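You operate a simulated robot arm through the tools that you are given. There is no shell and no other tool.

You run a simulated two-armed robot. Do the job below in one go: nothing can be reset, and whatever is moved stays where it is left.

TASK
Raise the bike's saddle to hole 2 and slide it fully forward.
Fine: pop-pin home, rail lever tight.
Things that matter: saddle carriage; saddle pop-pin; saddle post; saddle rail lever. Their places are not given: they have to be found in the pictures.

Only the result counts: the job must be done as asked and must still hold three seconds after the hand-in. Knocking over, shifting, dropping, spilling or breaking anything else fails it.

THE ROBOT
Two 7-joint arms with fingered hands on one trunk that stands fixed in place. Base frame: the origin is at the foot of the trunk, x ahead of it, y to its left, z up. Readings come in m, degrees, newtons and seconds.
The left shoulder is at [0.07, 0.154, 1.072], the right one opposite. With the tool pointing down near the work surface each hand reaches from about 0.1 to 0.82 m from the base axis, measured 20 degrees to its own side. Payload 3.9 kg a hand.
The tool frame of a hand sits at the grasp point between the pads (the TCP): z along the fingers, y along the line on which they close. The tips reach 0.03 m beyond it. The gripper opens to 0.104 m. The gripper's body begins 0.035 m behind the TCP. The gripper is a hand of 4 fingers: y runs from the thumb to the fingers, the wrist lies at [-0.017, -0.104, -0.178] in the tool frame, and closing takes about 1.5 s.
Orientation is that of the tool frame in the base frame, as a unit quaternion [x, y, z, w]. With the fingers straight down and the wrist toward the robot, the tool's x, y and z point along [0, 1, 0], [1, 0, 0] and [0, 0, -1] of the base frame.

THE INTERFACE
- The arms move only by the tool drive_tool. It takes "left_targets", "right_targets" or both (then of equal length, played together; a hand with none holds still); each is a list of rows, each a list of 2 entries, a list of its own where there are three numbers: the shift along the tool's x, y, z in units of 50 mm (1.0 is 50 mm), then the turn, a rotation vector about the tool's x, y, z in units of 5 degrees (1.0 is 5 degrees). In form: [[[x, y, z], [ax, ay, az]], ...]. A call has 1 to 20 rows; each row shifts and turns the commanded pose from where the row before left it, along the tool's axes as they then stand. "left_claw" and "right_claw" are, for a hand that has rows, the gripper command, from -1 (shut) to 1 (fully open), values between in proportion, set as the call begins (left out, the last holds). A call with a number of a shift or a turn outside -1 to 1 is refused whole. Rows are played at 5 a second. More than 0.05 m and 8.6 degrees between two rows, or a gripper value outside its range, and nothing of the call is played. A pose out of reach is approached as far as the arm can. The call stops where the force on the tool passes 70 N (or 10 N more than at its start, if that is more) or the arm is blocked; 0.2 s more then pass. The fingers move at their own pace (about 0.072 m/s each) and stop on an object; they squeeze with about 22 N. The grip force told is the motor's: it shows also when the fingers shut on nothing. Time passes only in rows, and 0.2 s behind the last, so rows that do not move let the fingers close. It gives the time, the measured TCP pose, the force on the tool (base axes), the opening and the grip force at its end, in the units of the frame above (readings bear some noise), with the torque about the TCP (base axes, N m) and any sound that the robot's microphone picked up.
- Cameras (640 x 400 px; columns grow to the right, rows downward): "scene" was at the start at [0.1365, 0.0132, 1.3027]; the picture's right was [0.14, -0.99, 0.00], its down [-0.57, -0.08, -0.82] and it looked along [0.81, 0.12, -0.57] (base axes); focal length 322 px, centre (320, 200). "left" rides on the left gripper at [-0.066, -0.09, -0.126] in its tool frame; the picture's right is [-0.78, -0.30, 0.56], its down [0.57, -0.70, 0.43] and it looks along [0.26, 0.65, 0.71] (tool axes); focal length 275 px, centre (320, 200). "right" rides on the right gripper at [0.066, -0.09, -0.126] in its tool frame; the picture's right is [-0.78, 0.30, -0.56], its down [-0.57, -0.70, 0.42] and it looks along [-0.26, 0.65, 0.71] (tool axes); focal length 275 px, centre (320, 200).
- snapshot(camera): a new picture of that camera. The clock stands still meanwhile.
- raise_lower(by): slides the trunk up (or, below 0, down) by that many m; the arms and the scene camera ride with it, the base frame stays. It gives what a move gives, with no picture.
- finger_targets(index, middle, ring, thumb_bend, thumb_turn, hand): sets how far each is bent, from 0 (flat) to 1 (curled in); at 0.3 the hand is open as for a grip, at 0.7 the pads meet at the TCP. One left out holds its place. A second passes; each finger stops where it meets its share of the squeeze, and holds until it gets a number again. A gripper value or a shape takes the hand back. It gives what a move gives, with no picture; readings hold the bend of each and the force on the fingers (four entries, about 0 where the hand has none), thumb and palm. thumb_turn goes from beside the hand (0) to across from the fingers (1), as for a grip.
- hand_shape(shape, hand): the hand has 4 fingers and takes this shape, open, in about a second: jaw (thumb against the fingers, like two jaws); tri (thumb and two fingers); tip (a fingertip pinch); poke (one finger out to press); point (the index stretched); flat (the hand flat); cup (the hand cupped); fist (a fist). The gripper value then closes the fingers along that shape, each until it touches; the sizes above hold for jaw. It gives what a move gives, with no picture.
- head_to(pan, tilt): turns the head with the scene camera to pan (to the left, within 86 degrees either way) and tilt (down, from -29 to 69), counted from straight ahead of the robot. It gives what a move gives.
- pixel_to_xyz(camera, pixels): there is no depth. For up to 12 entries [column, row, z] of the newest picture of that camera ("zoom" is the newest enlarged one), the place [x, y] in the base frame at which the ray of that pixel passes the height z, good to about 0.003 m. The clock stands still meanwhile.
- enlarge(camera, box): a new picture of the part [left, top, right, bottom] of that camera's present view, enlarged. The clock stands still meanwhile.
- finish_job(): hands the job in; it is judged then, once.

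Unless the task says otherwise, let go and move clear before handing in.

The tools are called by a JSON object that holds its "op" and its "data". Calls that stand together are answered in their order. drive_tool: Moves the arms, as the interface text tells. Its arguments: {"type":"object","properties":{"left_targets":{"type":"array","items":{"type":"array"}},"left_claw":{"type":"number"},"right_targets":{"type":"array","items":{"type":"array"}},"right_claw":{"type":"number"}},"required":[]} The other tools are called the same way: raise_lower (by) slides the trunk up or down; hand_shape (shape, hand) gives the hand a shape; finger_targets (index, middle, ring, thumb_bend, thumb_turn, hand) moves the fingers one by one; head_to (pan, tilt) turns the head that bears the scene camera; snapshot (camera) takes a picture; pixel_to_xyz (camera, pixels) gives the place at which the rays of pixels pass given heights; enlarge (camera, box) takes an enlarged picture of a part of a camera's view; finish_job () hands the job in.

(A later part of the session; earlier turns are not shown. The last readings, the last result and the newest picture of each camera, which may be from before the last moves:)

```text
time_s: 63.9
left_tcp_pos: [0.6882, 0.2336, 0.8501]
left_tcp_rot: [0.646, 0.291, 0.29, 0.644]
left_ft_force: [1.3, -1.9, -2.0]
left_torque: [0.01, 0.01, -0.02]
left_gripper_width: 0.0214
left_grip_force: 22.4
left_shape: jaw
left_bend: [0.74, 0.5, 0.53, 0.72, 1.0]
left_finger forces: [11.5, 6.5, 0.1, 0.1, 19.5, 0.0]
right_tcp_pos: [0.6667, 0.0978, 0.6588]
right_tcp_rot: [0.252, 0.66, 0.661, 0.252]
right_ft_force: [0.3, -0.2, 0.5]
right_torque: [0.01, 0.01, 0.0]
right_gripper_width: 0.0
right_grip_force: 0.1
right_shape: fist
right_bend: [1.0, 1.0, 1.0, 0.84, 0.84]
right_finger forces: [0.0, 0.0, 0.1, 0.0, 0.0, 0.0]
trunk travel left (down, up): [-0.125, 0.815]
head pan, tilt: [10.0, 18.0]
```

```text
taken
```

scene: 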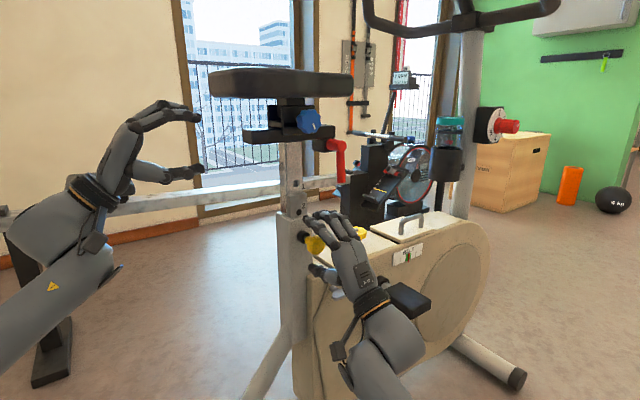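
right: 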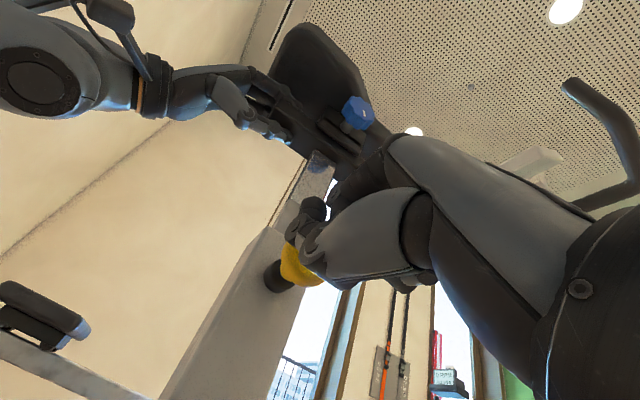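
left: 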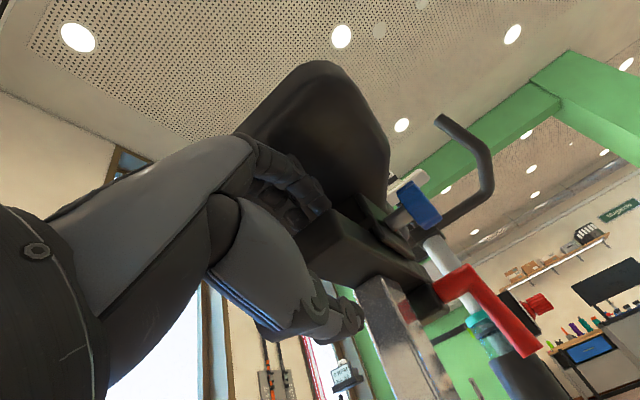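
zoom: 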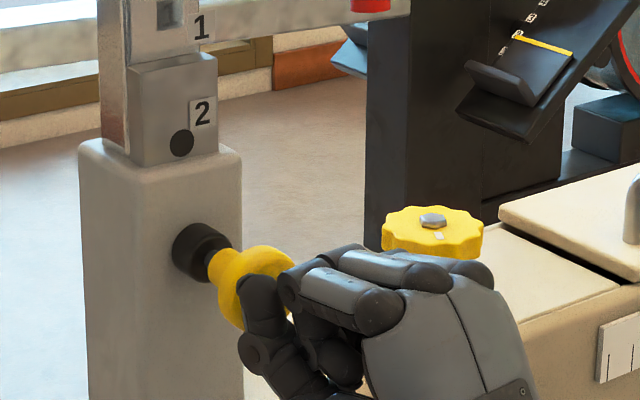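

No contact yet. I'll continue in small steps until the force shows contact.

{"op": "drive_tool", "data": {"right_targets": [[[0, 0, 0.06], [0, 0, 0]], [[0, 0, 0.06], [0, 0, 0]]]}}

{"op": "drive_tool", "data": {"right_targets": [[[0, 0, 0.06], [0, 0, 0]], [[0, 0, 0], [0, 0, 0]]]}}

{"op": "enlarge", "data": {"camera": "scene", "box": [270, 180, 390, 270]}}

```text
time_s: 64.5
left_tcp_pos: [0.687, 0.2339, 0.8509]
left_tcp_rot: [0.646, 0.29, 0.289, 0.644]
left_ft_force: [1.9, -2.0, -1.9]
left_torque: [-0.03, 0.01, 0.0]
left_gripper_width: 0.0213
left_grip_force: 22.0
left_shape: jaw
left_bend: [0.74, 0.5, 0.53, 0.72, 1.0]
left_finger forces: [11.3, 6.5, 0.0, 0.0, 19.5, 0.0]
right_tcp_pos: [0.6701, 0.1012, 0.6588]
right_tcp_rot: [0.252, 0.662, 0.66, 0.251]
right_ft_force: [0.9, -0.6, 0.6]
right_torque: [-0.03, 0.01, -0.01]
right_gripper_width: 0.0
right_grip_force: 0.0
right_shape: fist
right_bend: [1.0, 1.0, 1.0, 0.84, 0.84]
right_finger forces: [0.1, 0.0, 0.1, 0.0, 0.0, 0.0]
trunk travel left (down, up): [-0.125, 0.815]
head pan, tilt: [10.0, 18.0]
```

```text
time_s: 65.0
left_tcp_pos: [0.6873, 0.2326, 0.8519]
left_tcp_rot: [0.646, 0.29, 0.289, 0.644]
left_ft_force: [1.3, -1.7, -1.4]
left_torque: [0.01, 0.0, -0.01]
left_gripper_width: 0.0214
left_grip_force: 21.8
left_shape: jaw
left_bend: [0.74, 0.5, 0.53, 0.72, 1.0]
left_finger forces: [11.4, 6.5, 0.0, 0.0, 19.5, 0.0]
right_tcp_pos: [0.6705, 0.104, 0.6588]
right_tcp_rot: [0.252, 0.661, 0.66, 0.253]
right_ft_force: [0.7, -0.1, 0.7]
right_torque: [0.02, 0.01, -0.02]
right_gripper_width: 0.0
right_grip_force: 0.0
right_shape: fist
right_bend: [1.0, 1.0, 1.0, 0.84, 0.84]
right_finger forces: [0.0, 0.1, 0.0, 0.0, 0.0, 0.0]
trunk travel left (down, up): [-0.125, 0.815]
head pan, tilt: [10.0, 18.0]
```

```text
4.44 times, centred on (330, 225) of scene
```

zoom: 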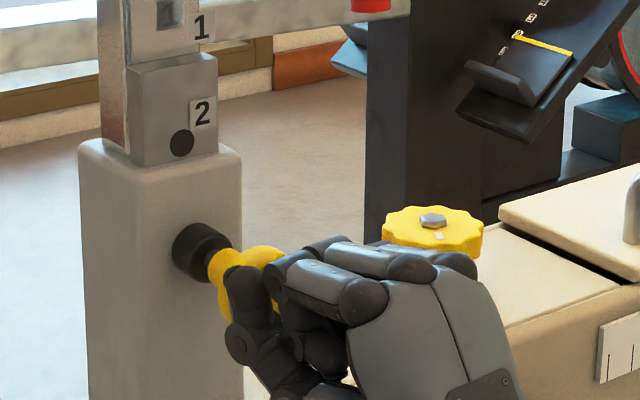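

{"op": "drive_tool", "data": {"right_targets": [[[0, 0, 0.06], [0, 0, 0]], [[0, 0, 0], [0, 0, 0]]]}}

{"op": "drive_tool", "data": {"right_targets": [[[0, 0, 0.06], [0, 0, 0]], [[0, 0, 0], [0, 0, 0]]]}}

{"op": "drive_tool", "data": {"right_targets": [[[0, 0, 0.06], [0, 0, 0]], [[0, 0, 0], [0, 0, 0]]]}}

{"op": "enlarge", "data": {"camera": "scene", "box": [270, 180, 390, 270]}}

```text
time_s: 65.7
left_tcp_pos: [0.6863, 0.2327, 0.8509]
left_tcp_rot: [0.645, 0.291, 0.29, 0.644]
left_ft_force: [1.2, -1.3, -1.5]
left_torque: [-0.01, 0.01, -0.01]
left_gripper_width: 0.0214
left_grip_force: 21.9
left_shape: jaw
left_bend: [0.74, 0.5, 0.53, 0.72, 1.0]
left_finger forces: [11.6, 6.5, 0.0, 0.0, 19.5, 0.0]
right_tcp_pos: [0.6731, 0.1067, 0.6591]
right_tcp_rot: [0.253, 0.661, 0.66, 0.253]
right_ft_force: [0.6, 0.2, 0.1]
right_torque: [-0.03, -0.02, 0.0]
right_gripper_width: 0.0
right_grip_force: 0.0
right_shape: fist
right_bend: [1.0, 1.0, 1.0, 0.84, 0.84]
right_finger forces: [0.0, 0.0, 0.0, 0.0, 0.0, 0.0]
trunk travel left (down, up): [-0.125, 0.815]
head pan, tilt: [10.0, 18.0]
```

```text
time_s: 66.2
left_tcp_pos: [0.6876, 0.2333, 0.8506]
left_tcp_rot: [0.646, 0.291, 0.29, 0.644]
left_ft_force: [0.7, -1.0, -2.0]
left_torque: [-0.03, 0.01, 0.0]
left_gripper_width: 0.0211
left_grip_force: 21.8
left_shape: jaw
left_bend: [0.74, 0.5, 0.53, 0.72, 1.0]
left_finger forces: [11.5, 6.5, 0.0, 0.1, 19.6, 0.1]
right_tcp_pos: [0.6758, 0.1082, 0.6589]
right_tcp_rot: [0.253, 0.661, 0.66, 0.253]
right_ft_force: [-1.8, -0.9, -0.1]
right_torque: [0.02, -0.04, 0.03]
right_gripper_width: 0.0004
right_grip_force: 0.1
right_shape: fist
right_bend: [1.0, 1.0, 1.0, 0.85, 0.84]
right_finger forces: [0.0, 0.0, 0.1, 0.0, 2.1, 0.0]
trunk travel left (down, up): [-0.125, 0.815]
head pan, tilt: [10.0, 18.0]
```

```text
time_s: 66.8
left_tcp_pos: [0.6872, 0.2331, 0.8519]
left_tcp_rot: [0.646, 0.292, 0.29, 0.643]
left_ft_force: [0.7, 4.7, -4.2]
left_torque: [-0.08, 0.07, 0.09]
left_gripper_width: 0.0211
left_grip_force: 22.2
left_shape: jaw
left_bend: [0.74, 0.5, 0.53, 0.72, 1.0]
left_finger forces: [11.1, 6.3, 0.1, 0.0, 20.8, 0.0]
right_tcp_pos: [0.6762, 0.11, 0.6597]
right_tcp_rot: [0.252, 0.659, 0.662, 0.252]
right_ft_force: [-15.9, -13.6, -5.1]
right_torque: [-0.11, -0.05, 0.38]
right_gripper_width: 0.0
right_grip_force: 0.1
right_shape: fist
right_bend: [1.0, 1.0, 1.0, 0.87, 0.83]
right_finger forces: [0.0, 0.1, 0.0, 0.0, 24.8, 0.0]
trunk travel left (down, up): [-0.125, 0.815]
head pan, tilt: [10.0, 18.0]
```

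```text
4.44 times, centred on (330, 225) of scene
```

zoom: 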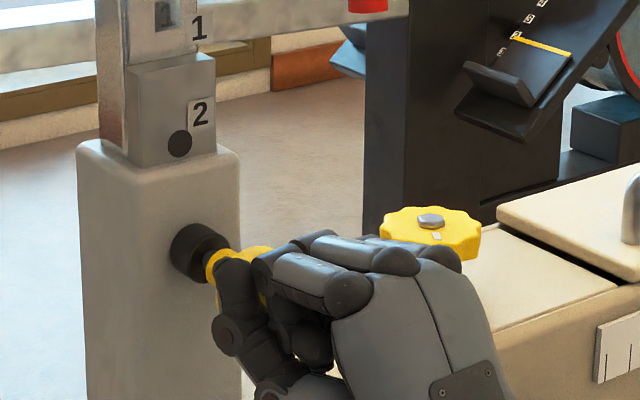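

The thumb now presses the knob (about 21 N), and the left hand felt the reaction, so the pin is on the post. I'll ease the push to roughly 10 N and then lower the post slowly with the left hand.

{"op": "drive_tool", "data": {"right_targets": [[[0, 0, -0.03], [0, 0, 0]], [[0, 0, 0], [0, 0, 0]], [[0, 0, 0], [0, 0, 0]], [[0, 0, 0], [0, 0, 0]], [[0, 0, 0], [0, 0, 0]], [[0, 0, 0], [0, 0, 0]]], "left_targets": [[[0, 0, 0], [0, 0, 0]], [[0, -0.015, 0], [0, 0, 0]], [[0, -0.015, 0], [0, 0, 0]], [[0, -0.015, 0], [0, 0, 0]], [[0, -0.015, 0], [0, 0, 0]], [[0, 0, 0], [0, 0, 0]]]}}

{"op": "enlarge", "data": {"camera": "scene", "box": [270, 180, 390, 270]}}

```text
time_s: 68.2
left_tcp_pos: [0.6871, 0.2335, 0.8487]
left_tcp_rot: [0.646, 0.29, 0.29, 0.644]
left_ft_force: [3.1, -0.4, 6.0]
left_torque: [-0.17, -0.08, 0.04]
left_gripper_width: 0.0218
left_grip_force: 21.6
left_shape: jaw
left_bend: [0.74, 0.49, 0.53, 0.72, 1.0]
left_finger forces: [14.1, 8.1, 0.1, 0.0, 16.7, 0.0]
right_tcp_pos: [0.6768, 0.1101, 0.66]
right_tcp_rot: [0.252, 0.661, 0.661, 0.252]
right_ft_force: [-1.7, -1.1, 0.6]
right_torque: [0.0, 0.03, 0.03]
right_gripper_width: 0.0003
right_grip_force: 0.0
right_shape: fist
right_bend: [1.0, 1.0, 1.0, 0.85, 0.84]
right_finger forces: [0.1, 0.1, 0.0, 0.0, 1.3, 0.0]
trunk travel left (down, up): [-0.125, 0.815]
head pan, tilt: [10.0, 18.0]
```

```text
4.44 times, centred on (330, 225) of scene
```

zoom: 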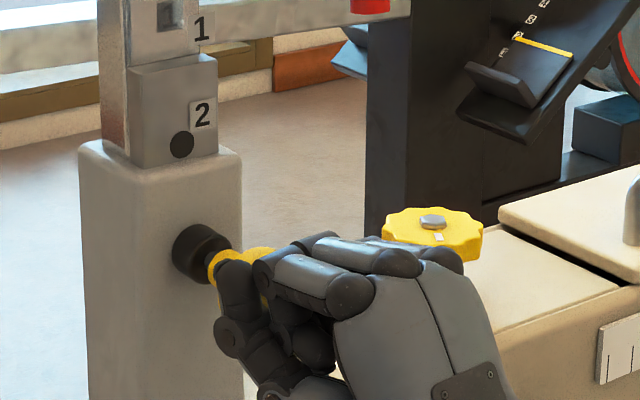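

The push dropped to about 2 N and the post hasn't moved yet (left grip just loaded 6 N). I'll restore some push and continue lowering with the left hand.

{"op": "drive_tool", "data": {"right_targets": [[[0, 0, 0.02], [0, 0, 0]], [[0, 0, 0], [0, 0, 0]], [[0, 0, 0], [0, 0, 0]], [[0, 0, 0], [0, 0, 0]], [[0, 0, 0], [0, 0, 0]], [[0, 0, 0], [0, 0, 0]]], "left_targets": [[[0, 0, 0], [0, 0, 0]], [[0, -0.015, 0], [0, 0, 0]], [[0, -0.015, 0], [0, 0, 0]], [[0, -0.015, 0], [0, 0, 0]], [[0, -0.015, 0], [0, 0, 0]], [[0, 0, 0], [0, 0, 0]]]}}

{"op": "enlarge", "data": {"camera": "scene", "box": [270, 180, 390, 270]}}

```text
time_s: 69.7
left_tcp_pos: [0.6881, 0.2324, 0.8447]
left_tcp_rot: [0.646, 0.29, 0.29, 0.644]
left_ft_force: [6.8, -2.4, 7.6]
left_torque: [-0.22, -0.11, 0.08]
left_gripper_width: 0.0218
left_grip_force: 22.4
left_shape: jaw
left_bend: [0.74, 0.49, 0.53, 0.72, 1.0]
left_finger forces: [14.6, 8.8, 0.0, 0.0, 15.1, 0.1]
right_tcp_pos: [0.6783, 0.1097, 0.6598]
right_tcp_rot: [0.252, 0.661, 0.661, 0.251]
right_ft_force: [-0.2, -1.2, 0.1]
right_torque: [-0.01, -0.03, -0.01]
right_gripper_width: 0.0
right_grip_force: 0.1
right_shape: fist
right_bend: [1.0, 1.0, 1.0, 0.85, 0.84]
right_finger forces: [0.0, 0.1, 0.0, 0.0, 0.6, 0.0]
trunk travel left (down, up): [-0.125, 0.815]
head pan, tilt: [10.0, 18.0]
```

```text
4.44 times, centred on (330, 225) of scene
```

zoom: 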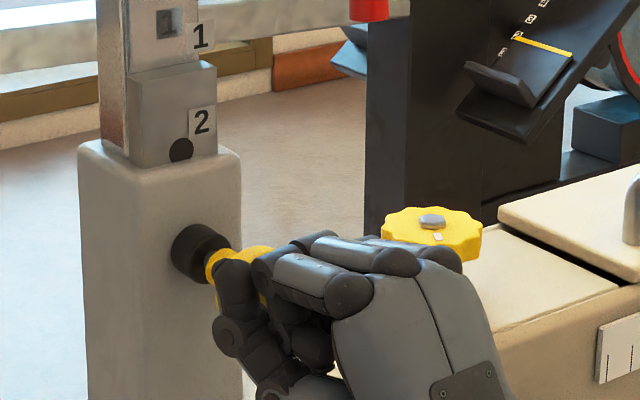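

Tag "2" is now at zoom row 122, exactly where tag "1" sat originally, so hole 2 should be aligned. I'll push the pin inward now.

{"op": "drive_tool", "data": {"right_targets": [[[0, 0, 0.04], [0, 0, 0]], [[0, 0, 0.0], [0, 0, 0]]]}}

{"op": "drive_tool", "data": {"right_targets": [[[0, 0, 0.03], [0, 0, 0]], [[0, 0, 0.0], [0, 0, 0]]]}}

{"op": "enlarge", "data": {"camera": "scene", "box": [270, 180, 390, 270]}}

```text
time_s: 70.2
left_tcp_pos: [0.6865, 0.2337, 0.8442]
left_tcp_rot: [0.646, 0.29, 0.289, 0.644]
left_ft_force: [5.1, 0.1, 6.3]
left_torque: [-0.17, -0.06, 0.09]
left_gripper_width: 0.0218
left_grip_force: 21.8
left_shape: jaw
left_bend: [0.74, 0.49, 0.53, 0.72, 1.0]
left_finger forces: [13.9, 8.4, 0.1, 0.0, 16.3, 0.0]
right_tcp_pos: [0.6774, 0.1122, 0.6597]
right_tcp_rot: [0.252, 0.661, 0.661, 0.252]
right_ft_force: [-5.2, -4.3, -1.3]
right_torque: [0.01, -0.05, 0.13]
right_gripper_width: 0.0001
right_grip_force: 0.0
right_shape: fist
right_bend: [1.0, 1.0, 1.0, 0.86, 0.83]
right_finger forces: [0.0, 0.0, 0.1, 0.0, 4.0, 0.1]
trunk travel left (down, up): [-0.125, 0.815]
head pan, tilt: [10.0, 18.0]
```

```text
time_s: 70.8
left_tcp_pos: [0.6874, 0.2334, 0.8456]
left_tcp_rot: [0.646, 0.29, 0.29, 0.644]
left_ft_force: [4.0, 2.6, 2.5]
left_torque: [-0.16, -0.05, 0.06]
left_gripper_width: 0.0216
left_grip_force: 21.7
left_shape: jaw
left_bend: [0.74, 0.49, 0.53, 0.72, 1.0]
left_finger forces: [12.8, 7.6, 0.0, 0.0, 18.3, 0.1]
right_tcp_pos: [0.6791, 0.1113, 0.6611]
right_tcp_rot: [0.252, 0.659, 0.661, 0.253]
right_ft_force: [-11.8, -11.6, -3.6]
right_torque: [-0.12, 0.01, 0.29]
right_gripper_width: 0.0
right_grip_force: 0.0
right_shape: fist
right_bend: [1.0, 1.0, 1.0, 0.87, 0.83]
right_finger forces: [0.0, 0.0, 0.1, 0.1, 22.5, 0.0]
trunk travel left (down, up): [-0.125, 0.815]
head pan, tilt: [10.0, 18.0]
```

```text
4.44 times, centred on (330, 225) of scene
```

zoom: 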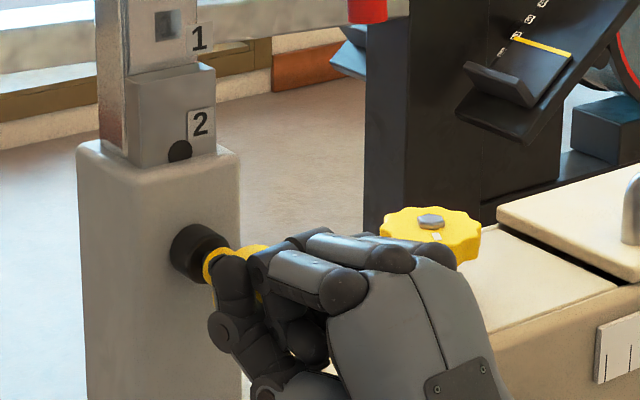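

The pin moved in about 3 mm but isn't home yet. I'll keep this push and scan the post down slightly further in sub-millimetre steps.

{"op": "drive_tool", "data": {"left_targets": [[[0, -0.01, 0], [0, 0, 0]], [[0, -0.01, 0], [0, 0, 0]], [[0, 0, 0], [0, 0, 0]]]}}

{"op": "drive_tool", "data": {"left_targets": [[[0, -0.01, 0], [0, 0, 0]], [[0, -0.01, 0], [0, 0, 0]], [[0, 0, 0], [0, 0, 0]]]}}

{"op": "enlarge", "data": {"camera": "scene", "box": [270, 180, 390, 270]}}

```text
time_s: 71.7
left_tcp_pos: [0.6873, 0.2325, 0.8447]
left_tcp_rot: [0.646, 0.291, 0.29, 0.644]
left_ft_force: [5.9, 1.8, 1.7]
left_torque: [-0.16, -0.01, 0.14]
left_gripper_width: 0.0216
left_grip_force: 22.3
left_shape: jaw
left_bend: [0.74, 0.49, 0.53, 0.72, 1.0]
left_finger forces: [12.5, 7.4, 0.0, 0.0, 18.5, 0.1]
right_tcp_pos: [0.6782, 0.113, 0.6598]
right_tcp_rot: [0.253, 0.66, 0.66, 0.253]
right_ft_force: [-8.5, -10.0, -2.0]
right_torque: [-0.07, 0.0, 0.26]
right_gripper_width: 0.0
right_grip_force: 0.0
right_shape: fist
right_bend: [1.0, 1.0, 1.0, 0.87, 0.83]
right_finger forces: [0.0, 0.0, 0.0, 0.0, 19.7, 0.0]
trunk travel left (down, up): [-0.125, 0.815]
head pan, tilt: [10.0, 18.0]
```

```text
time_s: 72.5
left_tcp_pos: [0.6873, 0.233, 0.8438]
left_tcp_rot: [0.645, 0.292, 0.291, 0.644]
left_ft_force: [6.4, 2.3, 3.6]
left_torque: [-0.19, 0.01, 0.13]
left_gripper_width: 0.0217
left_grip_force: 21.8
left_shape: jaw
left_bend: [0.74, 0.49, 0.53, 0.72, 1.0]
left_finger forces: [13.0, 7.8, 0.0, 0.0, 17.7, 0.0]
right_tcp_pos: [0.6791, 0.1127, 0.6604]
right_tcp_rot: [0.252, 0.661, 0.661, 0.251]
right_ft_force: [-4.6, -6.7, 0.3]
right_torque: [-0.01, 0.03, 0.13]
right_gripper_width: 0.0001
right_grip_force: 0.1
right_shape: fist
right_bend: [1.0, 1.0, 1.0, 0.86, 0.83]
right_finger forces: [0.0, 0.0, 0.0, 0.1, 0.8, 0.0]
trunk travel left (down, up): [-0.125, 0.815]
head pan, tilt: [10.0, 18.0]
```

```text
4.44 times, centred on (330, 225) of scene
```

zoom: 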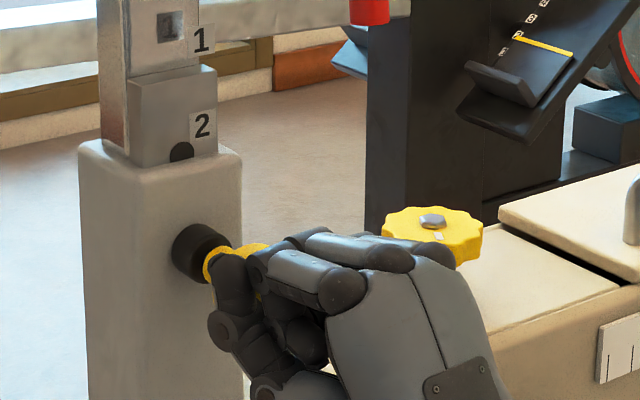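

The push force fell from 16 to 8 N as the post came down, which suggests the pin is starting to slide in. I'll push further.

{"op": "drive_tool", "data": {"right_targets": [[[0, 0, 0.04], [0, 0, 0]], [[0, 0, 0.0], [0, 0, 0]]]}}

{"op": "drive_tool", "data": {"left_targets": [[[0, -0.01, 0], [0, 0, 0]], [[0, -0.01, 0], [0, 0, 0]], [[0, 0, 0], [0, 0, 0]]]}}

{"op": "enlarge", "data": {"camera": "scene", "box": [270, 180, 390, 270]}}

```text
time_s: 73.0
left_tcp_pos: [0.6877, 0.2334, 0.8441]
left_tcp_rot: [0.646, 0.29, 0.289, 0.644]
left_ft_force: [4.6, -0.3, 3.1]
left_torque: [-0.16, -0.03, 0.07]
left_gripper_width: 0.0216
left_grip_force: 22.0
left_shape: jaw
left_bend: [0.74, 0.49, 0.53, 0.72, 1.0]
left_finger forces: [12.8, 7.5, 0.0, 0.0, 18.2, 0.0]
right_tcp_pos: [0.6803, 0.1155, 0.6594]
right_tcp_rot: [0.252, 0.661, 0.66, 0.252]
right_ft_force: [1.2, -0.3, 0.0]
right_torque: [-0.02, -0.01, -0.01]
right_gripper_width: 0.0001
right_grip_force: 0.1
right_shape: fist
right_bend: [1.0, 1.0, 1.0, 0.85, 0.84]
right_finger forces: [0.0, 0.1, 0.0, 0.0, 0.0, 0.0]
trunk travel left (down, up): [-0.125, 0.815]
head pan, tilt: [10.0, 18.0]
```

```text
time_s: 73.8
left_tcp_pos: [0.6867, 0.2321, 0.8425]
left_tcp_rot: [0.646, 0.29, 0.29, 0.644]
left_ft_force: [4.0, -1.2, 6.4]
left_torque: [-0.2, -0.11, 0.08]
left_gripper_width: 0.0219
left_grip_force: 21.5
left_shape: jaw
left_bend: [0.74, 0.49, 0.53, 0.72, 1.0]
left_finger forces: [14.2, 8.6, 0.0, 0.0, 16.3, 0.0]
right_tcp_pos: [0.6793, 0.1143, 0.6599]
right_tcp_rot: [0.252, 0.661, 0.66, 0.252]
right_ft_force: [0.2, 0.5, 0.0]
right_torque: [-0.02, -0.01, 0.02]
right_gripper_width: 0.0
right_grip_force: 0.0
right_shape: fist
right_bend: [1.0, 1.0, 1.0, 0.85, 0.84]
right_finger forces: [0.0, 0.0, 0.1, 0.0, 0.0, 0.0]
trunk travel left (down, up): [-0.125, 0.815]
head pan, tilt: [10.0, 18.0]
```

```text
4.44 times, centred on (330, 225) of scene
```

zoom: 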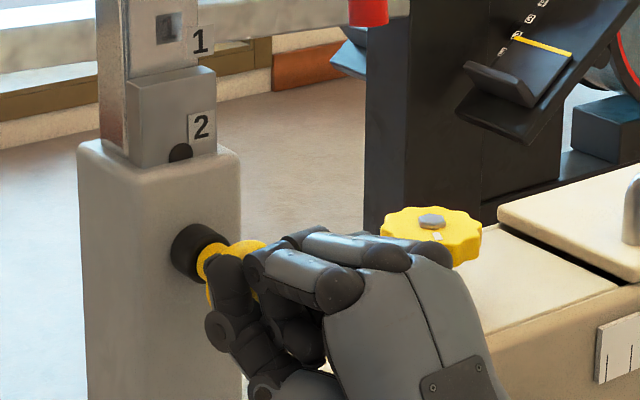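

The knob moved away from the fist (force dropped to zero), so the pin seems to have slid in. I'll back the right hand off and look.

{"op": "drive_tool", "data": {"right_targets": [[[0, 0, -0.8], [0, 0, 0]], [[0, 0, -0.8], [0, 0, 0]]]}}

{"op": "enlarge", "data": {"camera": "scene", "box": [270, 180, 390, 270]}}

{"op": "enlarge", "data": {"camera": "right", "box": [180, 200, 340, 320]}}

```text
time_s: 74.5
left_tcp_pos: [0.6867, 0.2327, 0.8427]
left_tcp_rot: [0.645, 0.289, 0.289, 0.645]
left_ft_force: [4.5, -1.8, 7.9]
left_torque: [-0.12, -0.06, 0.02]
left_gripper_width: 0.0218
left_grip_force: 22.0
left_shape: jaw
left_bend: [0.74, 0.49, 0.53, 0.72, 1.0]
left_finger forces: [14.3, 8.6, 0.1, 0.0, 15.8, 0.0]
right_tcp_pos: [0.6284, 0.0532, 0.6583]
right_tcp_rot: [0.252, 0.661, 0.661, 0.252]
right_ft_force: [0.1, 0.3, 0.3]
right_torque: [-0.03, -0.01, 0.0]
right_gripper_width: 0.0001
right_grip_force: 0.1
right_shape: fist
right_bend: [1.0, 1.0, 1.0, 0.85, 0.84]
right_finger forces: [0.0, 0.1, 0.0, 0.1, 0.1, 0.1]
trunk travel left (down, up): [-0.125, 0.815]
head pan, tilt: [10.0, 18.0]
```

```text
4.44 times, centred on (330, 225) of scene
```

zoom: 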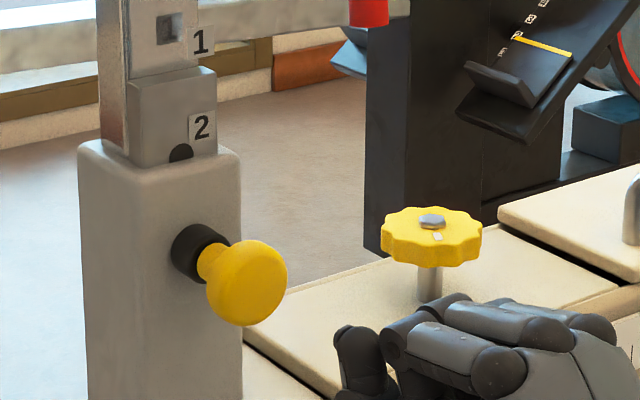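

```text
3.33 times, centred on (260, 260) of right
```

zoom: 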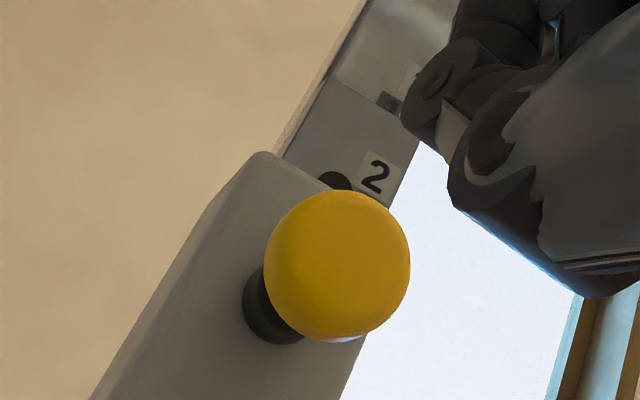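

No bare shaft is visible now: the yellow stem (210,262) sits directly against the collar as it did originally, and tag "2" is at the rim. I'll test the lock by nudging the rail up and down with the left hand.

{"op": "drive_tool", "data": {"left_targets": [[[0, 0.06, 0], [0, 0, 0]], [[0, 0.06, 0], [0, 0, 0]], [[0, 0.06, 0], [0, 0, 0]]]}}

{"op": "enlarge", "data": {"camera": "scene", "box": [270, 180, 390, 270]}}

{"op": "drive_tool", "data": {"left_targets": [[[0, -0.06, 0], [0, 0, 0]], [[0, -0.06, 0], [0, 0, 0]], [[0, -0.06, 0], [0, 0, 0]], [[0, -0.06, 0], [0, 0, 0]], [[0, -0.06, 0], [0, 0, 0]]]}}

{"op": "enlarge", "data": {"camera": "scene", "box": [270, 180, 390, 270]}}

```text
time_s: 75.2
left_tcp_pos: [0.6884, 0.234, 0.8483]
left_tcp_rot: [0.646, 0.291, 0.289, 0.643]
left_ft_force: [-14.9, 0.5, -16.7]
left_torque: [0.41, 0.28, -0.25]
left_gripper_width: 0.02
left_grip_force: 22.0
left_shape: jaw
left_bend: [0.74, 0.52, 0.53, 0.72, 1.0]
left_finger forces: [7.9, 3.5, 0.0, 0.0, 29.6, 0.0]
right_tcp_pos: [0.6279, 0.053, 0.6594]
right_tcp_rot: [0.252, 0.661, 0.66, 0.253]
right_ft_force: [-0.3, -0.7, 0.2]
right_torque: [0.02, 0.0, 0.04]
right_gripper_width: 0.0001
right_grip_force: 0.1
right_shape: fist
right_bend: [1.0, 1.0, 1.0, 0.85, 0.84]
right_finger forces: [0.0, 0.0, 0.0, 0.1, 0.1, 0.0]
trunk travel left (down, up): [-0.125, 0.815]
head pan, tilt: [10.0, 18.0]
```

```text
4.44 times, centred on (330, 225) of scene
```

zoom: 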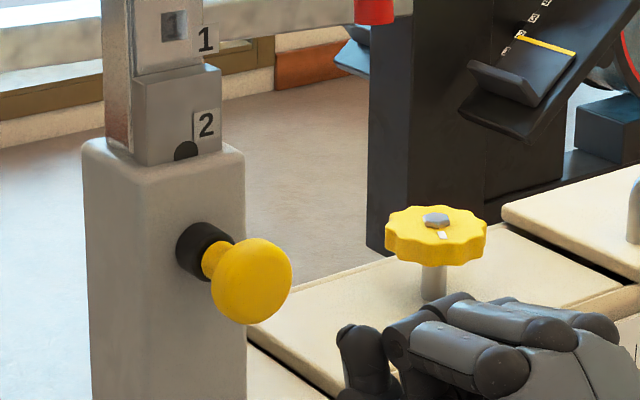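

```text
time_s: 76.5
left_tcp_pos: [0.6864, 0.2338, 0.8403]
left_tcp_rot: [0.645, 0.29, 0.29, 0.645]
left_ft_force: [9.7, 1.3, 16.7]
left_torque: [-0.4, -0.17, 0.18]
left_gripper_width: 0.0242
left_grip_force: 22.2
left_shape: jaw
left_bend: [0.73, 0.47, 0.53, 0.73, 1.0]
left_finger forces: [17.4, 11.3, 0.0, 0.1, 11.7, 0.0]
right_tcp_pos: [0.6264, 0.0531, 0.6602]
right_tcp_rot: [0.252, 0.66, 0.661, 0.253]
right_ft_force: [-0.3, -0.6, -0.4]
right_torque: [0.01, -0.02, -0.01]
right_gripper_width: 0.0001
right_grip_force: 0.1
right_shape: fist
right_bend: [1.0, 1.0, 1.0, 0.85, 0.84]
right_finger forces: [0.1, 0.1, 0.0, 0.0, 0.0, 0.0]
trunk travel left (down, up): [-0.125, 0.815]
head pan, tilt: [10.0, 18.0]
```

```text
4.44 times, centred on (330, 225) of scene
```

zoom: 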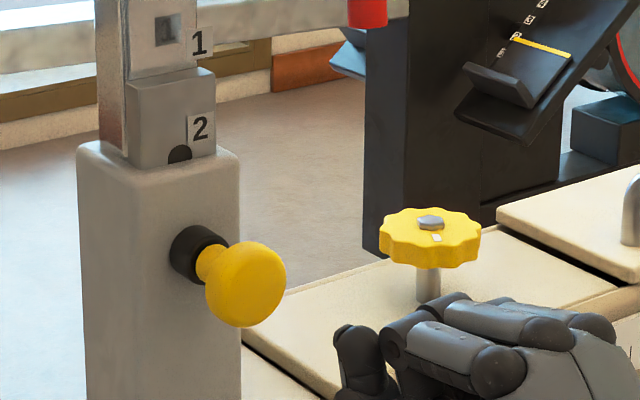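

Locked: with ±17 N the tag-to-collar distance stays the same, so the pin is home in hole 2. I'll release the rail with the left hand and back away, and shape the right hand to a pointing finger for the red lever.

{"op": "drive_tool", "data": {"left_targets": [[[0, 0.08, 0], [0, 0, 0]], [[0, 0, 0], [0, 0, 0]], [[0, 0, 0], [0, 0, 0]], [[0, 0, 0], [0, 0, 0]], [[0, 0, -0.6], [0, 0, 0]], [[0, 0, -0.8], [0, 0, 0]], [[0, 0, -0.8], [0, 0, 0]], [[0, 0, -0.6], [0, 0, 0]]], "left_claw": 0.15}}

{"op": "drive_tool", "data": {"right_targets": [[[0, 0, -0.8], [0, 0, 0]], [[0, 0, -0.4], [0, 0, 0]]]}}

{"op": "hand_shape", "data": {"hand": "right", "shape": "point"}}

{"op": "snapshot", "data": {"camera": "scene"}}

{"op": "snapshot", "data": {"camera": "right"}}

```text
time_s: 78.2
left_tcp_pos: [0.5803, 0.3246, 0.8405]
left_tcp_rot: [0.645, 0.291, 0.29, 0.644]
left_ft_force: [0.0, -0.1, -0.3]
left_torque: [-0.03, 0.0, 0.0]
left_gripper_width: 0.0591
left_grip_force: 0.1
left_shape: jaw
left_bend: [0.73, 0.42, 0.38, 0.65, 0.99]
left_finger forces: [0.2, 0.1, 0.0, 0.0, 0.1, 0.0]
right_tcp_pos: [0.6276, 0.0535, 0.6598]
right_tcp_rot: [0.252, 0.66, 0.661, 0.252]
right_ft_force: [-0.2, 0.3, 0.1]
right_torque: [0.03, 0.0, 0.0]
right_gripper_width: 0.0001
right_grip_force: 0.0
right_shape: fist
right_bend: [1.0, 1.0, 1.0, 0.85, 0.84]
right_finger forces: [0.0, 0.0, 0.1, 0.1, 0.0, 0.0]
trunk travel left (down, up): [-0.125, 0.815]
head pan, tilt: [10.0, 18.0]
```

```text
time_s: 78.8
left_tcp_pos: [0.5813, 0.3225, 0.8418]
left_tcp_rot: [0.646, 0.291, 0.29, 0.643]
left_ft_force: [-0.7, 0.2, 0.5]
left_torque: [-0.01, 0.03, 0.0]
left_gripper_width: 0.0596
left_grip_force: 0.0
left_shape: jaw
left_bend: [0.73, 0.42, 0.38, 0.65, 0.99]
left_finger forces: [0.0, 0.0, 0.1, 0.0, 0.0, 0.0]
right_tcp_pos: [0.5882, 0.0088, 0.6596]
right_tcp_rot: [0.252, 0.661, 0.66, 0.253]
right_ft_force: [-0.4, -0.1, -0.8]
right_torque: [-0.02, -0.01, 0.02]
right_gripper_width: 0.0
right_grip_force: 0.1
right_shape: fist
right_bend: [1.0, 1.0, 1.0, 0.85, 0.84]
right_finger forces: [0.0, 0.1, 0.0, 0.1, 0.0, 0.0]
trunk travel left (down, up): [-0.125, 0.815]
head pan, tilt: [10.0, 18.0]
```

```text
time_s: 79.8
left_tcp_pos: [0.5818, 0.3238, 0.8402]
left_tcp_rot: [0.645, 0.291, 0.291, 0.644]
left_ft_force: [-0.9, -0.2, 0.4]
left_torque: [0.0, 0.02, -0.02]
left_gripper_width: 0.0593
left_grip_force: 0.1
left_shape: jaw
left_bend: [0.73, 0.42, 0.38, 0.65, 0.99]
left_finger forces: [0.0, 0.0, 0.0, 0.0, 0.0, 0.0]
right_tcp_pos: [0.5882, 0.0101, 0.6578]
right_tcp_rot: [0.252, 0.661, 0.66, 0.253]
right_ft_force: [0.3, 0.3, 0.7]
right_torque: [0.0, 0.0, -0.05]
right_gripper_width: 0.0959
right_grip_force: 0.1
right_shape: point
right_bend: [0.2, 1.0, 1.0, 0.99, 0.87]
right_finger forces: [0.0, 0.0, 0.0, 0.1, 0.0, 0.0]
trunk travel left (down, up): [-0.125, 0.815]
head pan, tilt: [10.0, 18.0]
```

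```text
taken
```

scene: 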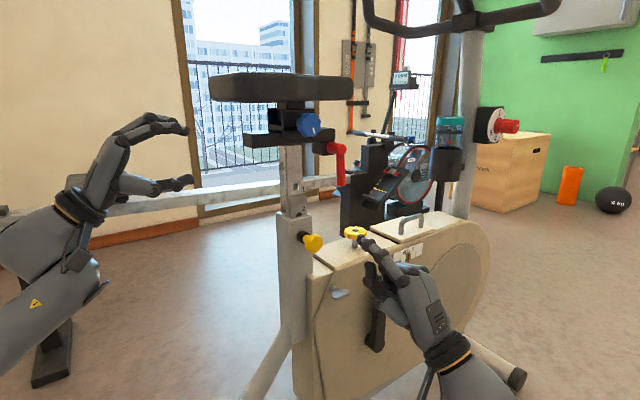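

```text
taken
```

right: 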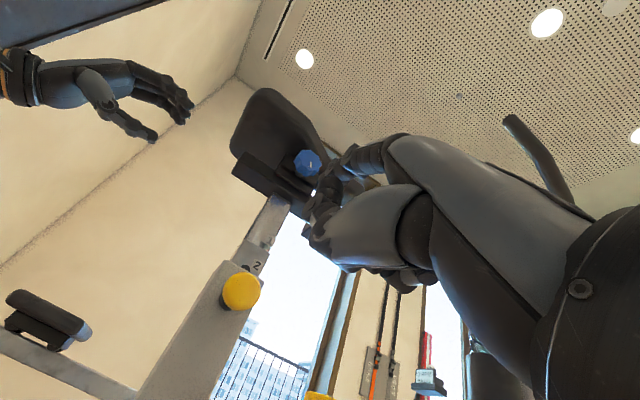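

{"op": "enlarge", "data": {"camera": "scene", "box": [280, 130, 460, 270]}}

{"op": "enlarge", "data": {"camera": "right", "box": [200, 80, 420, 300]}}

```text
2.86 times, centred on (370, 200) of scene
```

zoom: 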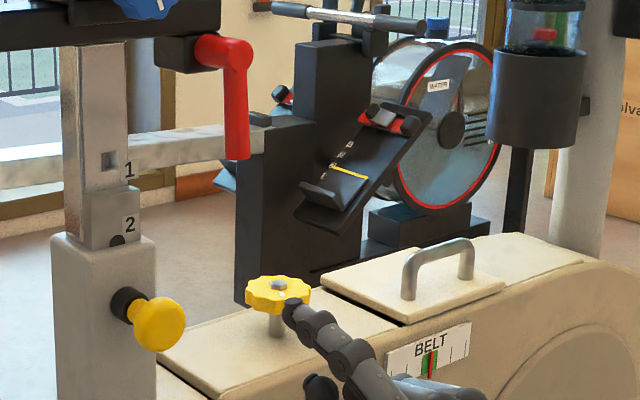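

```text
1.82 times, centred on (310, 190) of right
```

zoom: 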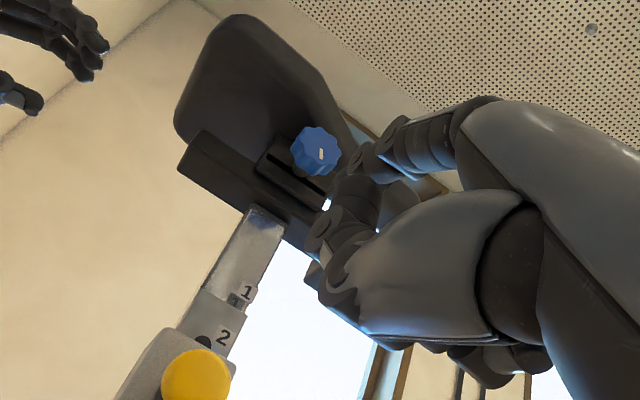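

{"op": "pixel_to_xyz", "data": {"camera": "scene", "pixels": [[359.5, 238.5, 0.65], [359.5, 238.5, 0.68], [359.5, 238.5, 0.7], [359.5, 238.5, 0.72], [342, 153, 0.84], [342, 153, 0.86], [341.5, 185.5, 0.76], [341.5, 185.5, 0.74], [314.5, 243, 0.66], [325.5, 148, 0.82], [325.5, 148, 0.84]]}}

```text
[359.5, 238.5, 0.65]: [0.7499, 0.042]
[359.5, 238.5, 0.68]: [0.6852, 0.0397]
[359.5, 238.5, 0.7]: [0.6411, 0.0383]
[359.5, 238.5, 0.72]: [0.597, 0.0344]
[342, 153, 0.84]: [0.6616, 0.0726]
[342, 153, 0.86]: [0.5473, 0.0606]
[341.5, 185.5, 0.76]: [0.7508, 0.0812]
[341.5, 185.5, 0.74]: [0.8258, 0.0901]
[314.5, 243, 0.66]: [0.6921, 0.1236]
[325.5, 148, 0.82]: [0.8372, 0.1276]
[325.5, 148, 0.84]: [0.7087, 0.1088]
```

The pin knob reads (0.692, 0.124) at z=0.66, matching its home spot. The lever tip is now near (0.753, 0.081, 0.758). I'll bend the index slightly so it points forward as a peg, then bring it behind the lever handle.

{"op": "finger_targets", "data": {"hand": "right", "index": 0.35}}

{"op": "drive_tool", "data": {"right_targets": [[[-0.3, 0.7, 0], [0, 0, 0]], [[-0.3, 0.65, 0], [0, 0, 0]], [[0, 0, 0.8], [0, 0, 0]]]}}

{"op": "snapshot", "data": {"camera": "scene"}}

{"op": "snapshot", "data": {"camera": "right"}}

{"op": "snapshot", "data": {"camera": "left"}}

```text
time_s: 80.8
left_tcp_pos: [0.5815, 0.3241, 0.8403]
left_tcp_rot: [0.645, 0.291, 0.29, 0.644]
left_ft_force: [-0.2, 0.4, 0.4]
left_torque: [-0.04, 0.03, -0.02]
left_gripper_width: 0.0595
left_grip_force: 0.1
left_shape: jaw
left_bend: [0.73, 0.42, 0.38, 0.65, 0.99]
left_finger forces: [0.1, 0.0, 0.0, 0.0, 0.1, 0.1]
right_tcp_pos: [0.5884, 0.0096, 0.6579]
right_tcp_rot: [0.253, 0.66, 0.66, 0.253]
right_ft_force: [-0.5, 0.5, -0.8]
right_torque: [0.02, 0.04, 0.0]
right_gripper_width: 0.0244
right_grip_force: 0.1
right_shape: fingers
right_bend: [0.35, 1.0, 1.0, 0.99, 0.87]
right_finger forces: [0.1, 0.0, 0.0, 0.0, 0.0, 0.0]
trunk travel left (down, up): [-0.125, 0.815]
head pan, tilt: [10.0, 18.0]
```

```text
time_s: 81.5
left_tcp_pos: [0.5806, 0.3249, 0.8402]
left_tcp_rot: [0.645, 0.292, 0.291, 0.643]
left_ft_force: [-0.5, 0.5, 0.8]
left_torque: [0.01, 0.03, 0.02]
left_gripper_width: 0.0592
left_grip_force: 0.1
left_shape: jaw
left_bend: [0.73, 0.42, 0.38, 0.65, 0.99]
left_finger forces: [0.0, 0.0, 0.0, 0.0, 0.0, 0.0]
right_tcp_pos: [0.6359, 0.0209, 0.7265]
right_tcp_rot: [0.252, 0.662, 0.66, 0.252]
right_ft_force: [-1.0, -0.1, -0.2]
right_torque: [0.0, -0.01, 0.0]
right_gripper_width: 0.0243
right_grip_force: 0.1
right_shape: fingers
right_bend: [0.35, 1.0, 1.0, 0.99, 0.87]
right_finger forces: [0.0, 0.0, 0.0, 0.0, 0.0, 0.1]
trunk travel left (down, up): [-0.125, 0.815]
head pan, tilt: [10.0, 18.0]
```

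```text
taken
```

scene: 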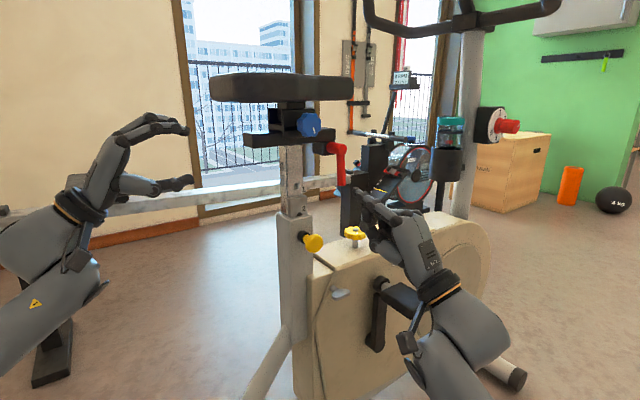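

```text
taken
```

right: 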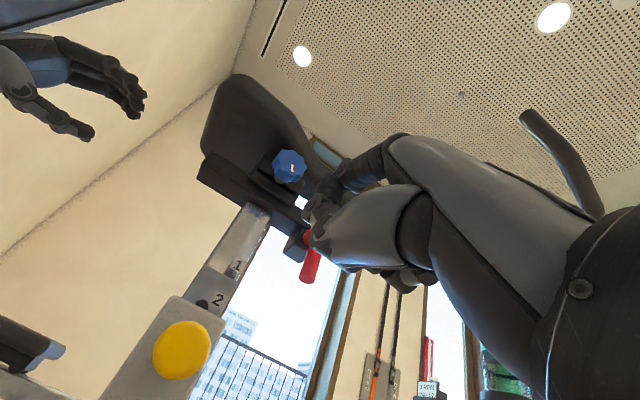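

```text
taken
```

left: 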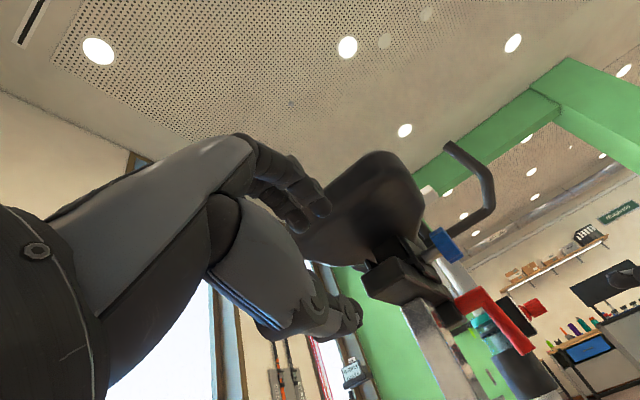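

{"op": "enlarge", "data": {"camera": "scene", "box": [290, 110, 450, 230]}}

{"op": "enlarge", "data": {"camera": "right", "box": [230, 120, 390, 300]}}

```text
3.33 times, centred on (370, 170) of scene
```

zoom: 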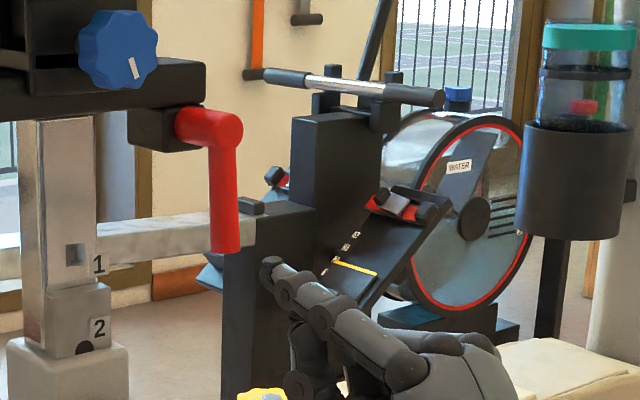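

```text
2.22 times, centred on (310, 210) of right
```

zoom: 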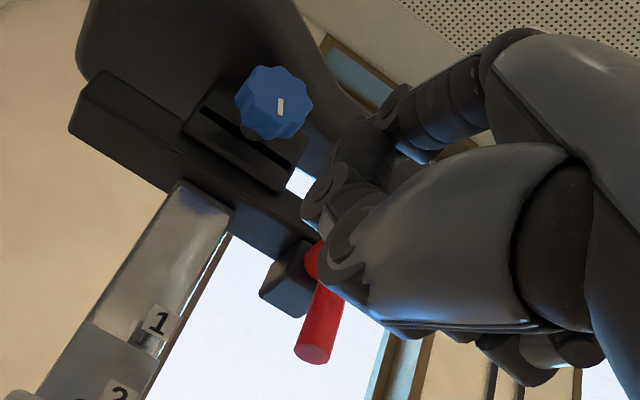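

{"op": "pixel_to_xyz", "data": {"camera": "scene", "pixels": [[355, 190.4, 0.75], [355, 190.4, 0.76], [355, 190.4, 0.77], [355, 190.4, 0.78], [355, 190.4, 0.79]]}}

```text
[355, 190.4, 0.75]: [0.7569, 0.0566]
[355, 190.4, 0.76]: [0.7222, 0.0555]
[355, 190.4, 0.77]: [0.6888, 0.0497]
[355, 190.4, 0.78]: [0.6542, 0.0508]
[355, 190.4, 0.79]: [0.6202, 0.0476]
```

The index tip is at about h=0.012, 11 cm outside the lever plane, z≈0.784. I'll shift forward 2.3 cm, down 1 cm, and slide in behind the lever handle.

{"op": "drive_tool", "data": {"right_targets": [[[-0.47, -0.18, 0], [0, 0, 0]], [[0, 0, 0.7], [0, 0, 0]], [[0, 0, 0.7], [0, 0, 0]], [[0, 0, 0.4], [0, 0, 0]]]}}

{"op": "enlarge", "data": {"camera": "scene", "box": [290, 110, 450, 230]}}

{"op": "enlarge", "data": {"camera": "right", "box": [230, 120, 390, 300]}}

```text
time_s: 82.5
left_tcp_pos: [0.5812, 0.3246, 0.84]
left_tcp_rot: [0.645, 0.292, 0.29, 0.643]
left_ft_force: [-0.8, -0.2, 0.1]
left_torque: [0.02, 0.0, -0.03]
left_gripper_width: 0.0593
left_grip_force: 0.0
left_shape: jaw
left_bend: [0.73, 0.42, 0.38, 0.65, 0.99]
left_finger forces: [0.1, 0.1, 0.0, 0.0, 0.0, 0.0]
right_tcp_pos: [0.7127, 0.0722, 0.7168]
right_tcp_rot: [0.252, 0.661, 0.66, 0.253]
right_ft_force: [-0.1, 0.7, -0.7]
right_torque: [0.01, -0.02, -0.01]
right_gripper_width: 0.024
right_grip_force: 0.0
right_shape: fingers
right_bend: [0.35, 1.0, 1.0, 0.99, 0.87]
right_finger forces: [0.0, 0.0, 0.0, 0.0, 0.1, 0.1]
trunk travel left (down, up): [-0.125, 0.815]
head pan, tilt: [10.0, 18.0]
```

```text
3.33 times, centred on (370, 170) of scene
```

zoom: 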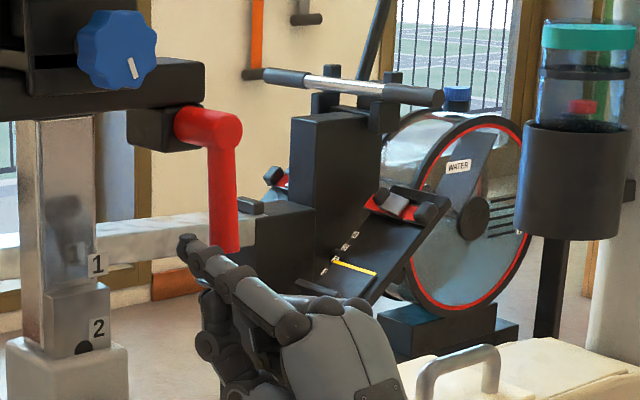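

```text
2.22 times, centred on (310, 210) of right
```

zoom: 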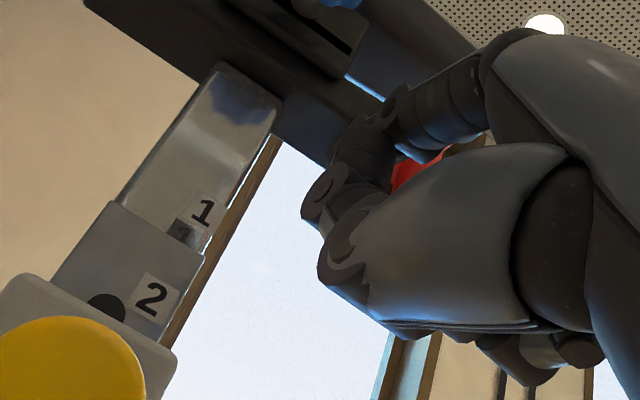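

The fingertip (187,245) is behind the lever but not yet past its plane, and a bit low relative to the lever's end. I'll raise 1.2 cm and slide in 2.8 cm.

{"op": "drive_tool", "data": {"right_targets": [[[0, 0.25, 0], [0, 0, 0]], [[0, 0, 0.28], [0, 0, 0]], [[0, 0, 0.28], [0, 0, 0]]]}}

{"op": "enlarge", "data": {"camera": "scene", "box": [290, 110, 450, 230]}}

{"op": "enlarge", "data": {"camera": "right", "box": [230, 120, 390, 300]}}

```text
time_s: 83.3
left_tcp_pos: [0.5807, 0.3242, 0.8412]
left_tcp_rot: [0.646, 0.291, 0.289, 0.644]
left_ft_force: [0.7, -0.2, 0.6]
left_torque: [0.06, 0.04, 0.0]
left_gripper_width: 0.0592
left_grip_force: 0.0
left_shape: jaw
left_bend: [0.73, 0.42, 0.38, 0.65, 0.99]
left_finger forces: [0.0, 0.0, 0.0, 0.1, 0.0, 0.0]
right_tcp_pos: [0.7326, 0.0933, 0.7302]
right_tcp_rot: [0.252, 0.662, 0.659, 0.253]
right_ft_force: [-0.2, -0.1, 0.5]
right_torque: [-0.04, -0.01, 0.0]
right_gripper_width: 0.0243
right_grip_force: 0.1
right_shape: fingers
right_bend: [0.35, 1.0, 1.0, 0.99, 0.87]
right_finger forces: [0.0, 0.0, 0.0, 0.1, 0.1, 0.0]
trunk travel left (down, up): [-0.125, 0.815]
head pan, tilt: [10.0, 18.0]
```

```text
3.33 times, centred on (370, 170) of scene
```

zoom: 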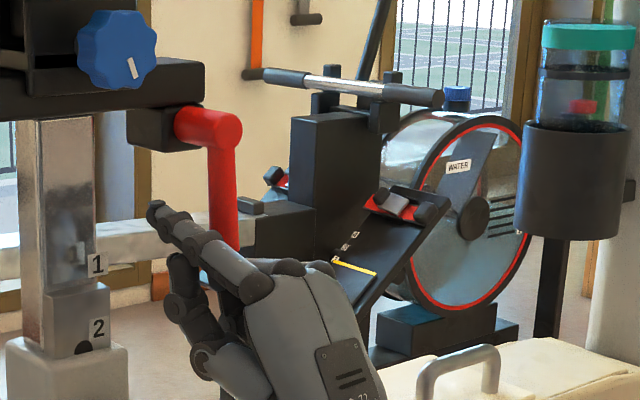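

```text
2.22 times, centred on (310, 210) of right
```

zoom: 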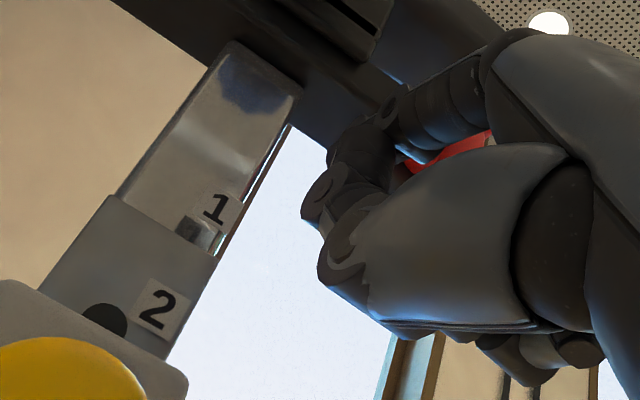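

The finger is now behind the handle. I'll push it forward (toward the bike's front) in small steps and watch for the lever's response.

{"op": "drive_tool", "data": {"right_targets": [[[-0.1, 0, 0], [0, 0, 0]], [[-0.1, 0, 0], [0, 0, 0]], [[-0.1, 0, 0], [0, 0, 0]]]}}

{"op": "drive_tool", "data": {"right_targets": [[[-0.08, 0, 0], [0, 0, 0]], [[-0.08, 0, 0], [0, 0, 0]]]}}

{"op": "enlarge", "data": {"camera": "scene", "box": [290, 110, 450, 230]}}

```text
time_s: 84.2
left_tcp_pos: [0.5814, 0.3238, 0.8399]
left_tcp_rot: [0.645, 0.291, 0.29, 0.644]
left_ft_force: [-0.6, -0.1, 0.5]
left_torque: [-0.02, -0.04, -0.03]
left_gripper_width: 0.0592
left_grip_force: 0.0
left_shape: jaw
left_bend: [0.73, 0.42, 0.38, 0.65, 0.99]
left_finger forces: [0.0, 0.0, 0.0, 0.0, 0.1, 0.0]
right_tcp_pos: [0.7446, 0.0828, 0.7296]
right_tcp_rot: [0.252, 0.661, 0.66, 0.254]
right_ft_force: [-0.7, 0.1, 0.3]
right_torque: [0.01, -0.03, -0.01]
right_gripper_width: 0.0245
right_grip_force: 0.0
right_shape: fingers
right_bend: [0.35, 1.0, 1.0, 0.99, 0.87]
right_finger forces: [0.0, 0.0, 0.0, 0.0, 0.1, 0.0]
trunk travel left (down, up): [-0.125, 0.815]
head pan, tilt: [10.0, 18.0]
```

```text
time_s: 84.8
left_tcp_pos: [0.5807, 0.3246, 0.8393]
left_tcp_rot: [0.645, 0.29, 0.29, 0.645]
left_ft_force: [-0.1, 0.3, 0.4]
left_torque: [-0.01, -0.01, 0.0]
left_gripper_width: 0.0593
left_grip_force: 0.2
left_shape: jaw
left_bend: [0.73, 0.42, 0.38, 0.65, 0.99]
left_finger forces: [0.0, 0.1, 0.0, 0.0, 0.1, 0.1]
right_tcp_pos: [0.7488, 0.0771, 0.7309]
right_tcp_rot: [0.251, 0.661, 0.661, 0.251]
right_ft_force: [-1.8, 0.9, 0.6]
right_torque: [-0.02, -0.08, 0.02]
right_gripper_width: 0.0242
right_grip_force: 0.8
right_shape: fingers
right_bend: [0.35, 1.0, 1.0, 0.99, 0.87]
right_finger forces: [1.5, 0.1, 0.0, 0.0, 0.0, 0.1]
trunk travel left (down, up): [-0.125, 0.815]
head pan, tilt: [10.0, 18.0]
```

```text
3.33 times, centred on (370, 170) of scene
```

zoom: 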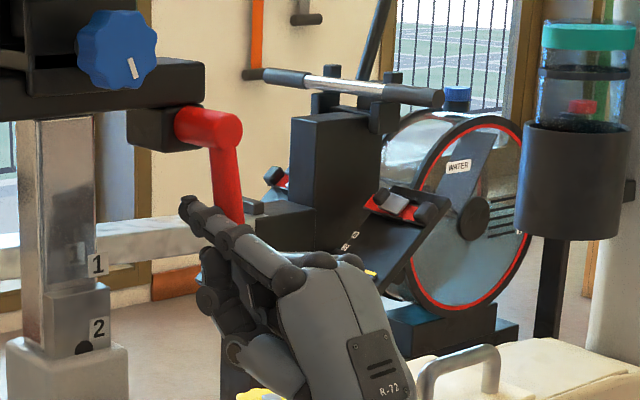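

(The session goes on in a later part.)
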